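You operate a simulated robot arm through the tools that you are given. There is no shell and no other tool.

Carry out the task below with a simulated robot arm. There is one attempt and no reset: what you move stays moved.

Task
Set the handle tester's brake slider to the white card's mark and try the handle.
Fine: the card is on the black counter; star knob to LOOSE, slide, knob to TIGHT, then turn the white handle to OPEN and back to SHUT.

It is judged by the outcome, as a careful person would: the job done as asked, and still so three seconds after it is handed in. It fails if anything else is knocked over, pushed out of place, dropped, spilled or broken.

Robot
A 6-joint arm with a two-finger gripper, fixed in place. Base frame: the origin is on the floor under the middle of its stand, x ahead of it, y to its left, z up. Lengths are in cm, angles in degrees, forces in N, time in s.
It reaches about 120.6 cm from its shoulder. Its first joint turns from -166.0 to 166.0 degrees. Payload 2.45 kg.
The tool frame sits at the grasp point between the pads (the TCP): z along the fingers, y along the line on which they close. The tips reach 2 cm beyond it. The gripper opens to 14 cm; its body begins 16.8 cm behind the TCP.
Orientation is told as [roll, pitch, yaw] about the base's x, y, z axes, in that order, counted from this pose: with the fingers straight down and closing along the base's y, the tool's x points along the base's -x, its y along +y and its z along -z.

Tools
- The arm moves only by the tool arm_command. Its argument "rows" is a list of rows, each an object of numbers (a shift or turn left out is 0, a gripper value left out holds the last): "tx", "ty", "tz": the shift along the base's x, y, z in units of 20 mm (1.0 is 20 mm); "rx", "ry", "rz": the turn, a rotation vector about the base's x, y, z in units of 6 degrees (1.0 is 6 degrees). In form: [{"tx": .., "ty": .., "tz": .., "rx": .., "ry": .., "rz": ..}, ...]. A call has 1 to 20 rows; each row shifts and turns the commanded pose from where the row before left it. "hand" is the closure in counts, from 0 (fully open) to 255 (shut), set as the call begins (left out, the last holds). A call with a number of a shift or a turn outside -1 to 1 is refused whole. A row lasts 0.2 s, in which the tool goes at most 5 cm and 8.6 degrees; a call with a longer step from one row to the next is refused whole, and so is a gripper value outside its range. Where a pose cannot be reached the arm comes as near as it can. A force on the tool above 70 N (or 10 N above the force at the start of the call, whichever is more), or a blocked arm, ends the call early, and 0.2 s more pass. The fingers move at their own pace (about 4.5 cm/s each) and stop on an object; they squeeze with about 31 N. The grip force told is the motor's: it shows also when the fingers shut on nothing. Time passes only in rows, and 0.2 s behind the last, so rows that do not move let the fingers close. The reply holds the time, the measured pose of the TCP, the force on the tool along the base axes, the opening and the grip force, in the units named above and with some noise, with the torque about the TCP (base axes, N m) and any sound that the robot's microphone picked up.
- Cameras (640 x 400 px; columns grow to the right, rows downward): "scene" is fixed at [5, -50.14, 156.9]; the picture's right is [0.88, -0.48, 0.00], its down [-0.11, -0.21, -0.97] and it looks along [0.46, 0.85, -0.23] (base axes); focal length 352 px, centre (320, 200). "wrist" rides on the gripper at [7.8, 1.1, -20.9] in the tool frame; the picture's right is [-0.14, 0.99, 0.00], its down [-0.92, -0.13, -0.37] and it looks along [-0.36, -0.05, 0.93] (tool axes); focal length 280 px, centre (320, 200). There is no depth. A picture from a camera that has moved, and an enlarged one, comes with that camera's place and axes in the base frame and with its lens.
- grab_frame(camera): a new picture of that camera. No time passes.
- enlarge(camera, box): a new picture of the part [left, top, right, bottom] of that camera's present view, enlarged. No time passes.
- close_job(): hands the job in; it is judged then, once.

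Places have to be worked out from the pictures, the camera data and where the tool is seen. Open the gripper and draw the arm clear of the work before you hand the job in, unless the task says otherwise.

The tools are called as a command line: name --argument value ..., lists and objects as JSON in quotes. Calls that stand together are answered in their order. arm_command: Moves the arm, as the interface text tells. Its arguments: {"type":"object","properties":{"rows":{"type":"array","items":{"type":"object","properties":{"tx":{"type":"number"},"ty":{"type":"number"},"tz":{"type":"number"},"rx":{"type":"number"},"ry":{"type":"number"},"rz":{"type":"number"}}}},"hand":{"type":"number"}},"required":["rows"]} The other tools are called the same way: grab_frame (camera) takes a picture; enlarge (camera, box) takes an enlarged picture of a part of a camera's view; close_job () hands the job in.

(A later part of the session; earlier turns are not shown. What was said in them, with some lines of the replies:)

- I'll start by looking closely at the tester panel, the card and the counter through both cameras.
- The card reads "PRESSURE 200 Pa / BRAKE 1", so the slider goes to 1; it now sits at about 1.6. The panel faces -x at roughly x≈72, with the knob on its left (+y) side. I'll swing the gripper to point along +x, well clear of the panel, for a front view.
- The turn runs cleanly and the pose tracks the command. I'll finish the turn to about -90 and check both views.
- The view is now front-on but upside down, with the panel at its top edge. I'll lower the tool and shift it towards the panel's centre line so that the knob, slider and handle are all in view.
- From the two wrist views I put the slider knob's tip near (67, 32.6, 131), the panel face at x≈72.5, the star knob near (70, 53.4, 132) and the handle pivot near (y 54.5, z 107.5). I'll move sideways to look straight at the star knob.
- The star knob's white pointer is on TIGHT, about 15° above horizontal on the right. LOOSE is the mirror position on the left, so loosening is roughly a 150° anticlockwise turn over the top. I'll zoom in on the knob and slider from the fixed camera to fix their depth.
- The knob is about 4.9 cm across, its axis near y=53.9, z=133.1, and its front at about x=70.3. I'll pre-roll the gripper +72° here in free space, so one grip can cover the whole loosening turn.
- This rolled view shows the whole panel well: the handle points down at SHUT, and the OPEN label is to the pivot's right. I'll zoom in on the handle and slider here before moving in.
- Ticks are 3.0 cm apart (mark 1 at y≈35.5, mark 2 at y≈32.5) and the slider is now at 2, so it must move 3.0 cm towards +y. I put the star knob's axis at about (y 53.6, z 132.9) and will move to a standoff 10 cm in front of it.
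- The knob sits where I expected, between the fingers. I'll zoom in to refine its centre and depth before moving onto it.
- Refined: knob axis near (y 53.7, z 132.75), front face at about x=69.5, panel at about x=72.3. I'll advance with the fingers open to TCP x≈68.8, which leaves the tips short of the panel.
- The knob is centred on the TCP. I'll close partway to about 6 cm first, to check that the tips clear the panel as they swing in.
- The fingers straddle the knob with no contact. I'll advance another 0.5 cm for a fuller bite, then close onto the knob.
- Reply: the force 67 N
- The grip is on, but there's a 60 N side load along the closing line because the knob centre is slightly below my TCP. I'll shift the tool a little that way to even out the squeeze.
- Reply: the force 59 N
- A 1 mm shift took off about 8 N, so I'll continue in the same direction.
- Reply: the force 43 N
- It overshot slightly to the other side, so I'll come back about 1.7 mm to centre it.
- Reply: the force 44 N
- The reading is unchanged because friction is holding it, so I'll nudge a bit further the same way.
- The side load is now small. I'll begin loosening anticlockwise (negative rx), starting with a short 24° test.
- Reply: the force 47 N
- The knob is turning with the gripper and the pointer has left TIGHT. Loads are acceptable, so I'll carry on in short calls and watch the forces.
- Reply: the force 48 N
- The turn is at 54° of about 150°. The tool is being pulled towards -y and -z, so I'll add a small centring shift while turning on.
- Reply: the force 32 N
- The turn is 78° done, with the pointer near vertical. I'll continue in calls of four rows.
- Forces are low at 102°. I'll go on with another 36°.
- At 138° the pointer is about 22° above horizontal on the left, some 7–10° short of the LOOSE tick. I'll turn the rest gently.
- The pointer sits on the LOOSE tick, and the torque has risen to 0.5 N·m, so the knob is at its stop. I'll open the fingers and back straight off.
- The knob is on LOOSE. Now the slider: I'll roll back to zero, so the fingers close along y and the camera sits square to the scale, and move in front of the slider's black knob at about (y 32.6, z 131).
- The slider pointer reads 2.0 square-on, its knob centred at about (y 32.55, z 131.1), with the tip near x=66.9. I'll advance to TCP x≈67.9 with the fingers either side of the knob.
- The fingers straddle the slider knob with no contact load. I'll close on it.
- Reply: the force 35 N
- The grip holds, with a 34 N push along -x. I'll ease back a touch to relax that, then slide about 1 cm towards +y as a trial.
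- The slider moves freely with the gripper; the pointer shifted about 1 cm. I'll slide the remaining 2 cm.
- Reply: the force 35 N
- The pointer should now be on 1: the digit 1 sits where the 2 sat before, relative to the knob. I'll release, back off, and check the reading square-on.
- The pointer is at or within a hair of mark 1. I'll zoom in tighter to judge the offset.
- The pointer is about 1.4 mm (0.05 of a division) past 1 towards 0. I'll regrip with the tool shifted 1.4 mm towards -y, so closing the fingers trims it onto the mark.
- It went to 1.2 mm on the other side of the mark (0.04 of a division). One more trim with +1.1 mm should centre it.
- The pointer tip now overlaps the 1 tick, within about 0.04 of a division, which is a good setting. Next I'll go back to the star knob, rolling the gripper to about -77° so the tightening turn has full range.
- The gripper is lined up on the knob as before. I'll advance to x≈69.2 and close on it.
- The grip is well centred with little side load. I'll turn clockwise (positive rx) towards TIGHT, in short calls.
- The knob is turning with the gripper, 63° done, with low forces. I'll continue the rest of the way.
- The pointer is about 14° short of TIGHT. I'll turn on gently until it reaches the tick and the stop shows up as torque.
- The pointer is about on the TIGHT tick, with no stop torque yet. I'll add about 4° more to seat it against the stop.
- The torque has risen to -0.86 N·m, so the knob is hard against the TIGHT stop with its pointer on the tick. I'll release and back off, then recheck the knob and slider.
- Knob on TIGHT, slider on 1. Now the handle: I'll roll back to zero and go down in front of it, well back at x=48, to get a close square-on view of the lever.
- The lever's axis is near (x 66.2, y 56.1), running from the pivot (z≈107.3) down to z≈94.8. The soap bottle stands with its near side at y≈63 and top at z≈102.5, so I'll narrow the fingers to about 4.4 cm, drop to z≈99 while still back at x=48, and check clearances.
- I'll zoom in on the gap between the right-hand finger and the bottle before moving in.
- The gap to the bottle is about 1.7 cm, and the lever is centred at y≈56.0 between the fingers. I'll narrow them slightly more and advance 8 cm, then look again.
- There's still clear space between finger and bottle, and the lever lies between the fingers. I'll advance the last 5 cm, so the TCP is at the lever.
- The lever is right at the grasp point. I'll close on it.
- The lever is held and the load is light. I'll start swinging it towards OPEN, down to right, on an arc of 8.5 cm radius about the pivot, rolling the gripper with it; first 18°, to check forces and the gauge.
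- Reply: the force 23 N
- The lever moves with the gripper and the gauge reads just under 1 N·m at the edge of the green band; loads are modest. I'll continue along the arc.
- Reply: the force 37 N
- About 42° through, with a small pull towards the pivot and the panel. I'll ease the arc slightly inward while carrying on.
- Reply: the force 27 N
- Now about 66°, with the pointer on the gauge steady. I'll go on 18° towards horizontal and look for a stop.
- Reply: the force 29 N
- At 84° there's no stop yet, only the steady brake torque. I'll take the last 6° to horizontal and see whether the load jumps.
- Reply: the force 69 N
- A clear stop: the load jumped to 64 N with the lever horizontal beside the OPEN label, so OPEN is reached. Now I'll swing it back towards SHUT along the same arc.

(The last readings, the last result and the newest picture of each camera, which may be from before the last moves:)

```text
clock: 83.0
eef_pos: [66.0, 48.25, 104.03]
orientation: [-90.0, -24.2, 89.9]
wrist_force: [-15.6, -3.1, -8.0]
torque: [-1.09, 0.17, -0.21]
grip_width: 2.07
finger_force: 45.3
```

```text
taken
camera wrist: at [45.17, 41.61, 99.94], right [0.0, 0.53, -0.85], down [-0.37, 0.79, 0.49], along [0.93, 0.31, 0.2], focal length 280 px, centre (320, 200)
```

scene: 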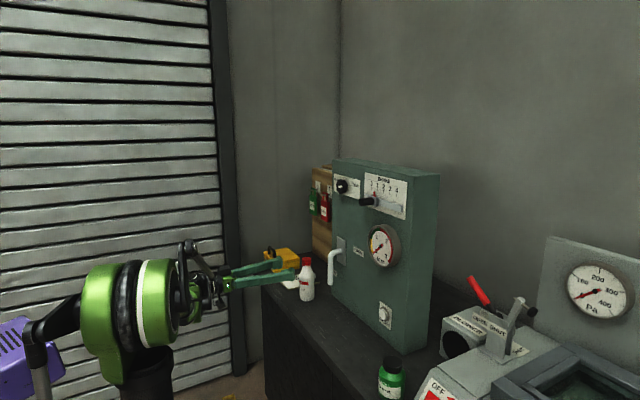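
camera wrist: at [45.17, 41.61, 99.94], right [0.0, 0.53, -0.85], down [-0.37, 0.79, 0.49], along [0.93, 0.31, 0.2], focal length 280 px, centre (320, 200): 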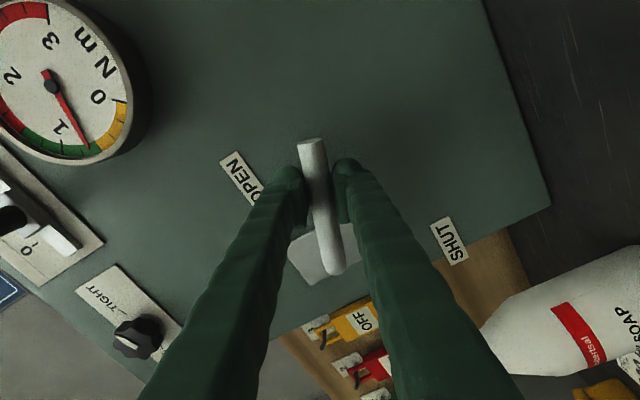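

The lever is coming back with the gripper and the forces are light. I'll continue down the arc.

arm_command --rows '[{"rx": 1, "ty": 0.1995, "tz": -0.3918}, {"rx": 1, "ty": 0.2394, "tz": -0.3687}, {"rx": 1, "ty": 0.2767, "tz": -0.3416}, {"rx": 1, "ty": 0.3108, "tz": -0.3108}]'

arm_command --rows '[{"rx": 1, "ty": 0.3416, "tz": -0.2767}, {"rx": 1, "ty": 0.3687, "tz": -0.2394}, {"rx": 1, "ty": 0.3918, "tz": -0.1995}]'

grab_frame --camera "wrist"

enlarge --camera "scene" --box '[260, 220, 388, 300]'

```text
clock: 84.0
eef_pos: [66.04, 50.3, 101.04]
orientation: [-89.9, -48.1, 89.8]
wrist_force: [-5.9, -17.9, -28.9]
torque: [-1.08, 0.46, -0.33]
grip_width: 2.03
finger_force: 44.7
```

```text
clock: 84.8
eef_pos: [66.04, 52.71, 99.54]
orientation: [-89.7, -66.0, 89.9]
wrist_force: [0.0, -9.1, -30.6]
torque: [-0.98, 0.44, -0.12]
grip_width: 1.97
finger_force: 44.4
```

```text
taken
camera wrist: at [45.26, 50.51, 92.26], right [0.0, 0.96, -0.28], down [-0.37, 0.26, 0.89], along [0.93, 0.1, 0.35], focal length 280 px, centre (320, 200)
```

wrist: 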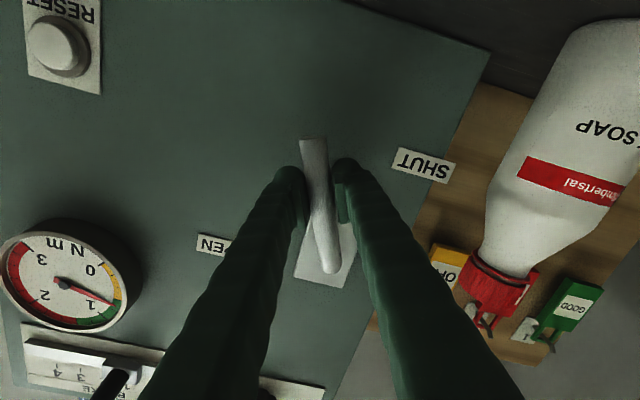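

```text
5.00 times, centred on (324, 260) of scene
camera zoom: at [5.0, -50.14, 156.9], right [0.88, -0.48, 0.0], down [-0.11, -0.21, -0.97], along [0.46, 0.85, -0.23], focal length 1758 px, centre (300, -100)
```

zoom: 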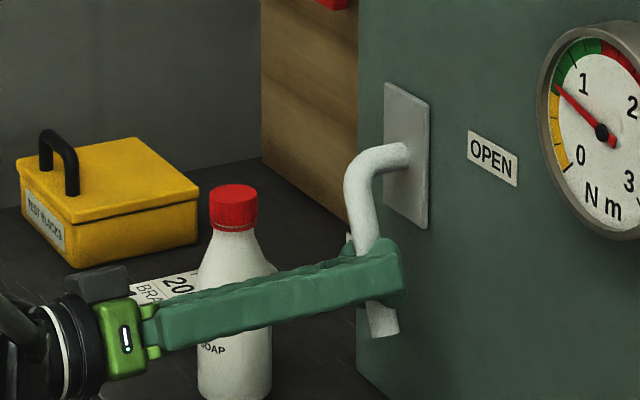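

About 24° remain. I'll continue 18° and then finish gently against the SHUT stop.

arm_command --rows '[{"rx": 1, "ty": 0.4103, "tz": -0.19}, {"rx": 1, "ty": 0.4246, "tz": -0.14}, {"rx": 1, "ty": 0.4343, "tz": -0.07}]'

arm_command --rows '[{"rx": 0.5, "ty": 0.22, "tz": -0.015}, {"rx": 0.5, "ty": 0.22, "tz": -0.008}, {}]'

grab_frame --camera "wrist"

enlarge --camera "scene" --box '[260, 220, 388, 300]'

```text
clock: 85.6
eef_pos: [66.11, 55.22, 98.96]
orientation: [-90.8, -83.9, 90.7]
wrist_force: [27.7, 4.2, 16.1]
torque: [-0.88, -0.27, 0.06]
grip_width: 1.96
finger_force: 43.8
```

```text
clock: 86.4
eef_pos: [66.02, 56.02, 98.87]
orientation: [108.5, -90.0, -108.4]
wrist_force: [24.7, 3.4, 25.1]
torque: [-0.98, -0.3, 0.02]
grip_width: 1.97
finger_force: 45.0
```

```text
taken
camera wrist: at [45.17, 57.08, 91.21], right [0.0, 0.99, 0.14], down [-0.37, -0.13, 0.92], along [0.93, -0.05, 0.37], focal length 280 px, centre (320, 200)
```

wrist: 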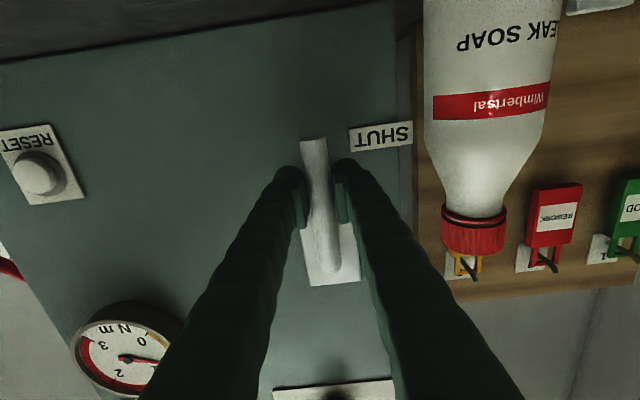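

```text
5.00 times, centred on (324, 260) of scene
camera zoom: at [5.0, -50.14, 156.9], right [0.88, -0.48, 0.0], down [-0.11, -0.21, -0.97], along [0.46, 0.85, -0.23], focal length 1758 px, centre (300, -100)
```

zoom: 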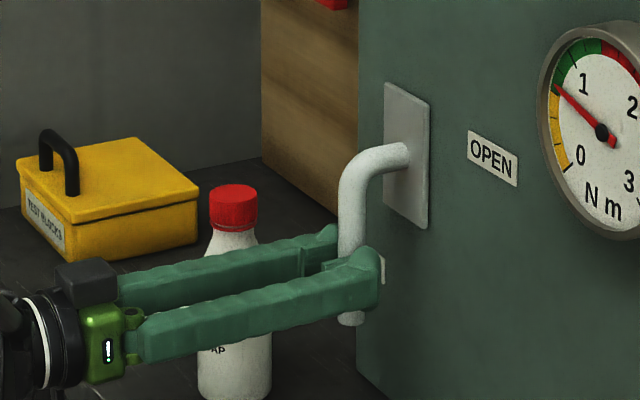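

The lever is vertical again at y=56.0, where it began, but I feel no clear stop yet. I'll nudge a couple of millimetres further to make sure it's seated at SHUT.

arm_command --rows '[{"ty": 0.06}, {"ty": 0.05}, {}]'

```text
clock: 87.2
eef_pos: [66.02, 55.98, 98.81]
orientation: [51.3, -90.0, -51.4]
wrist_force: [6.7, -16.3, 7.6]
torque: [-1.01, -0.14, -0.18]
grip_width: 1.98
finger_force: 44.7
```

The position didn't move while the load rose to 16 N. I'll press 2 mm more to tell a stop from brake friction.

arm_command --rows '[{"ty": 0.06}, {"ty": 0.05}, {}]'

```text
clock: 88.0
eef_pos: [66.01, 56.03, 98.83]
orientation: [60.5, -90.0, -60.7]
wrist_force: [-22.4, -57.1, -17.4]
torque: [-0.91, 0.12, -0.7]
grip_width: 1.97
finger_force: 44.8
```

The load climbed to 57 N with no movement, so the lever is hard against its SHUT stop. I'll ease off the pressure, open the fingers modestly and back straight out past the bottle.

arm_command --rows '[{"ty": -0.08}, {"ty": -0.07}, {}]'

arm_command --rows '[{}, {}, {}, {}]' --hand 182

grab_frame --camera "wrist"

```text
clock: 88.8
eef_pos: [66.08, 55.99, 98.89]
orientation: [52.0, -89.9, -52.0]
wrist_force: [-16.3, -44.6, -30.1]
torque: [-0.87, 0.45, -0.58]
grip_width: 1.98
finger_force: 44.3
```

```text
clock: 89.8
eef_pos: [65.99, 56.16, 98.83]
orientation: [-104.1, -90.1, 104.1]
wrist_force: [-0.1, -0.2, -0.1]
torque: [0.01, 0.01, 0.01]
grip_width: 4.04
finger_force: 0.0
```

```text
taken
camera wrist: at [45.18, 57.24, 91.26], right [0.0, 0.99, 0.14], down [-0.37, -0.13, 0.92], along [0.93, -0.05, 0.37], focal length 280 px, centre (320, 200)
```

wrist: 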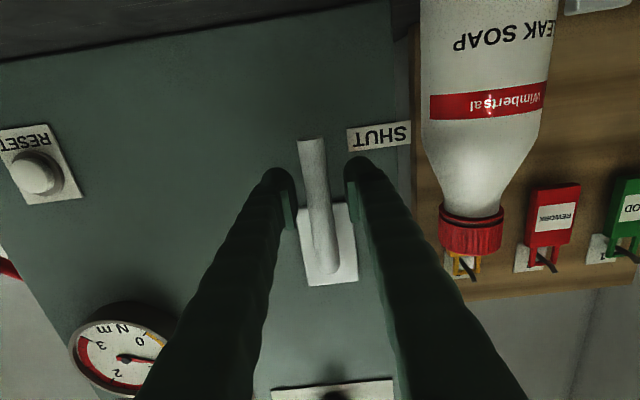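

The lever is free and hanging at SHUT, and the bottle is untouched. I'll back straight out along -x.

arm_command --rows '[{"tx": -0.4, "ty": -0.04}, {"tx": -0.8}, {"tx": -0.9}, {"tx": -1}, {"tx": -1}, {"tx": -1}, {"tx": -1}, {"tx": -1}, {"tx": -1}, {"tx": -1}, {"tx": -1}]'

grab_frame --camera "wrist"

grab_frame --camera "scene"

```text
clock: 92.2
eef_pos: [46.1, 56.14, 98.74]
orientation: [-89.6, -90.0, 89.6]
wrist_force: [0.1, 0.0, 0.4]
torque: [0.01, -0.03, -0.01]
grip_width: 4.03
finger_force: 0.1
```

```text
taken
camera wrist: at [25.03, 57.17, 91.1], right [0.0, 0.99, 0.14], down [-0.37, -0.13, 0.92], along [0.93, -0.05, 0.37], focal length 280 px, centre (320, 200)
```

wrist: 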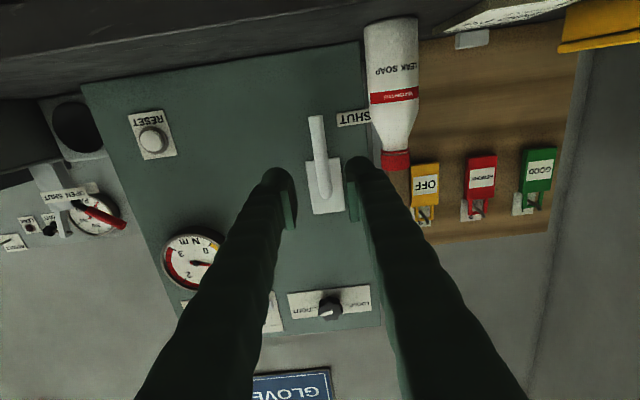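

```text
taken
```

scene: 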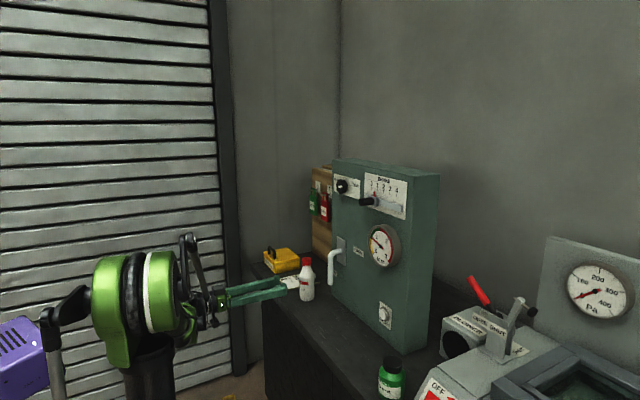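

Everything is in place. I'll raise the arm clear, open the gripper, and take a last close look at the slider, knob and handle.

arm_command --rows '[{"tx": -0.3, "ty": -0.8, "tz": 0.8}, {"tx": -0.3, "ty": -0.9, "tz": 0.9}, {"tx": -0.3, "ty": -0.9, "tz": 0.9}, {"tx": -0.3, "ty": -0.9, "tz": 0.9}, {"tx": -0.3, "ty": -0.9, "tz": 0.9}, {"tx": -0.3, "ty": -0.9, "tz": 0.9}, {"tx": -0.3, "ty": -0.9, "tz": 0.9}, {"tx": -0.3, "ty": -0.9, "tz": 0.9}, {"tx": -0.3, "ty": -0.9, "tz": 0.9}, {"tx": -0.3, "ty": -0.9, "tz": 0.9}, {}, {}, {}]' --hand 0

grab_frame --camera "wrist"

enlarge --camera "wrist" --box '[210, 120, 450, 270]'

enlarge --camera "scene" --box '[250, 150, 450, 330]'

```text
clock: 95.0
eef_pos: [39.9, 38.29, 116.76]
orientation: [-139.5, -90.0, 139.4]
wrist_force: [-1.0, -0.6, 0.5]
torque: [-0.06, 0.01, 0.02]
grip_width: 14.0
finger_force: 0.2
```

```text
taken
camera wrist: at [18.99, 39.36, 109.05], right [0.0, 0.99, 0.14], down [-0.37, -0.13, 0.92], along [0.93, -0.05, 0.37], focal length 280 px, centre (320, 200)
```

wrist: 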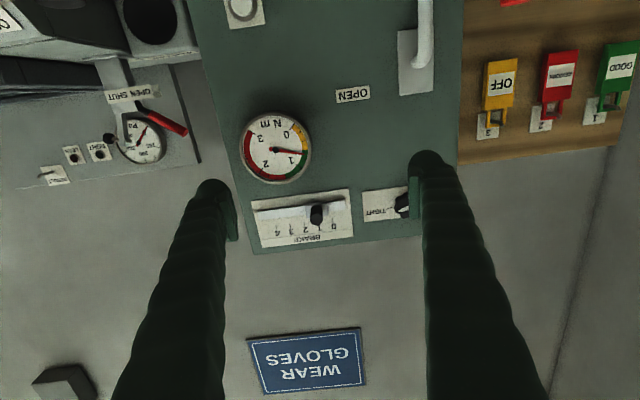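

```text
2.67 times, centred on (330, 195) of wrist
camera zoom: at [18.99, 39.36, 109.05], right [0.0, 0.99, 0.14], down [-0.37, -0.13, 0.92], along [0.93, -0.05, 0.37], focal length 748 px, centre (293, 213)
```

zoom: 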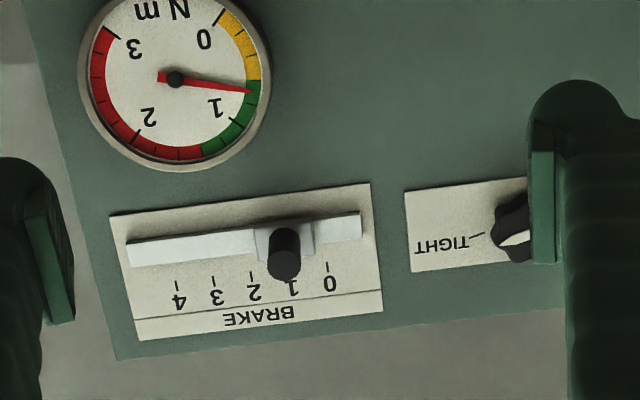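

```text
2.22 times, centred on (350, 240) of scene
camera zoom: at [5.0, -50.14, 156.9], right [0.88, -0.48, 0.0], down [-0.11, -0.21, -0.97], along [0.46, 0.85, -0.23], focal length 781 px, centre (253, 111)
```

zoom: 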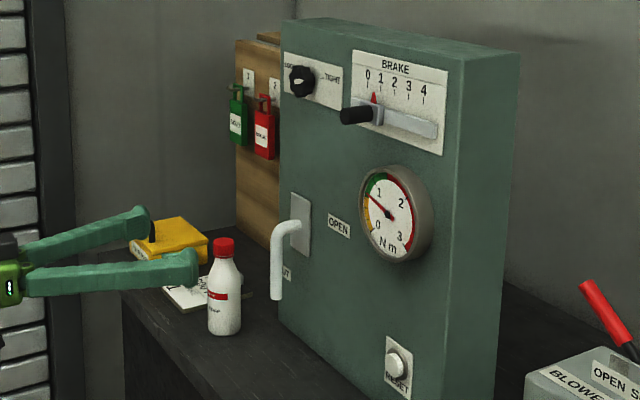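

Final views show the slider at 1, the star knob on TIGHT, the handle down at SHUT, and the bottle, card and box undisturbed. The gripper is open and clear of the work, so I'm handing the job in.

close_job

```text
The job is handed in.
```

The brake slider is set to the card's mark, 1, and the handle has been tried: turned to OPEN and brought back to SHUT.

- **Slider:** it started at 2. The pointer now overlaps the 1 tick, about 0.04 of a division towards 0.
- **Star knob:** I turned it to LOOSE for the move. It's now back on TIGHT, against its stop.
- **Handle:** it reached a firm stop at OPEN and again at SHUT, and it's now hanging at SHUT.
- **Gauge:** the needle rose to just under 1 N·m during the turn and has stayed there. I left it alone, since pressing RESET wasn't part of the job.

Nothing else was knocked or moved. The gripper is open and clear of the tester.
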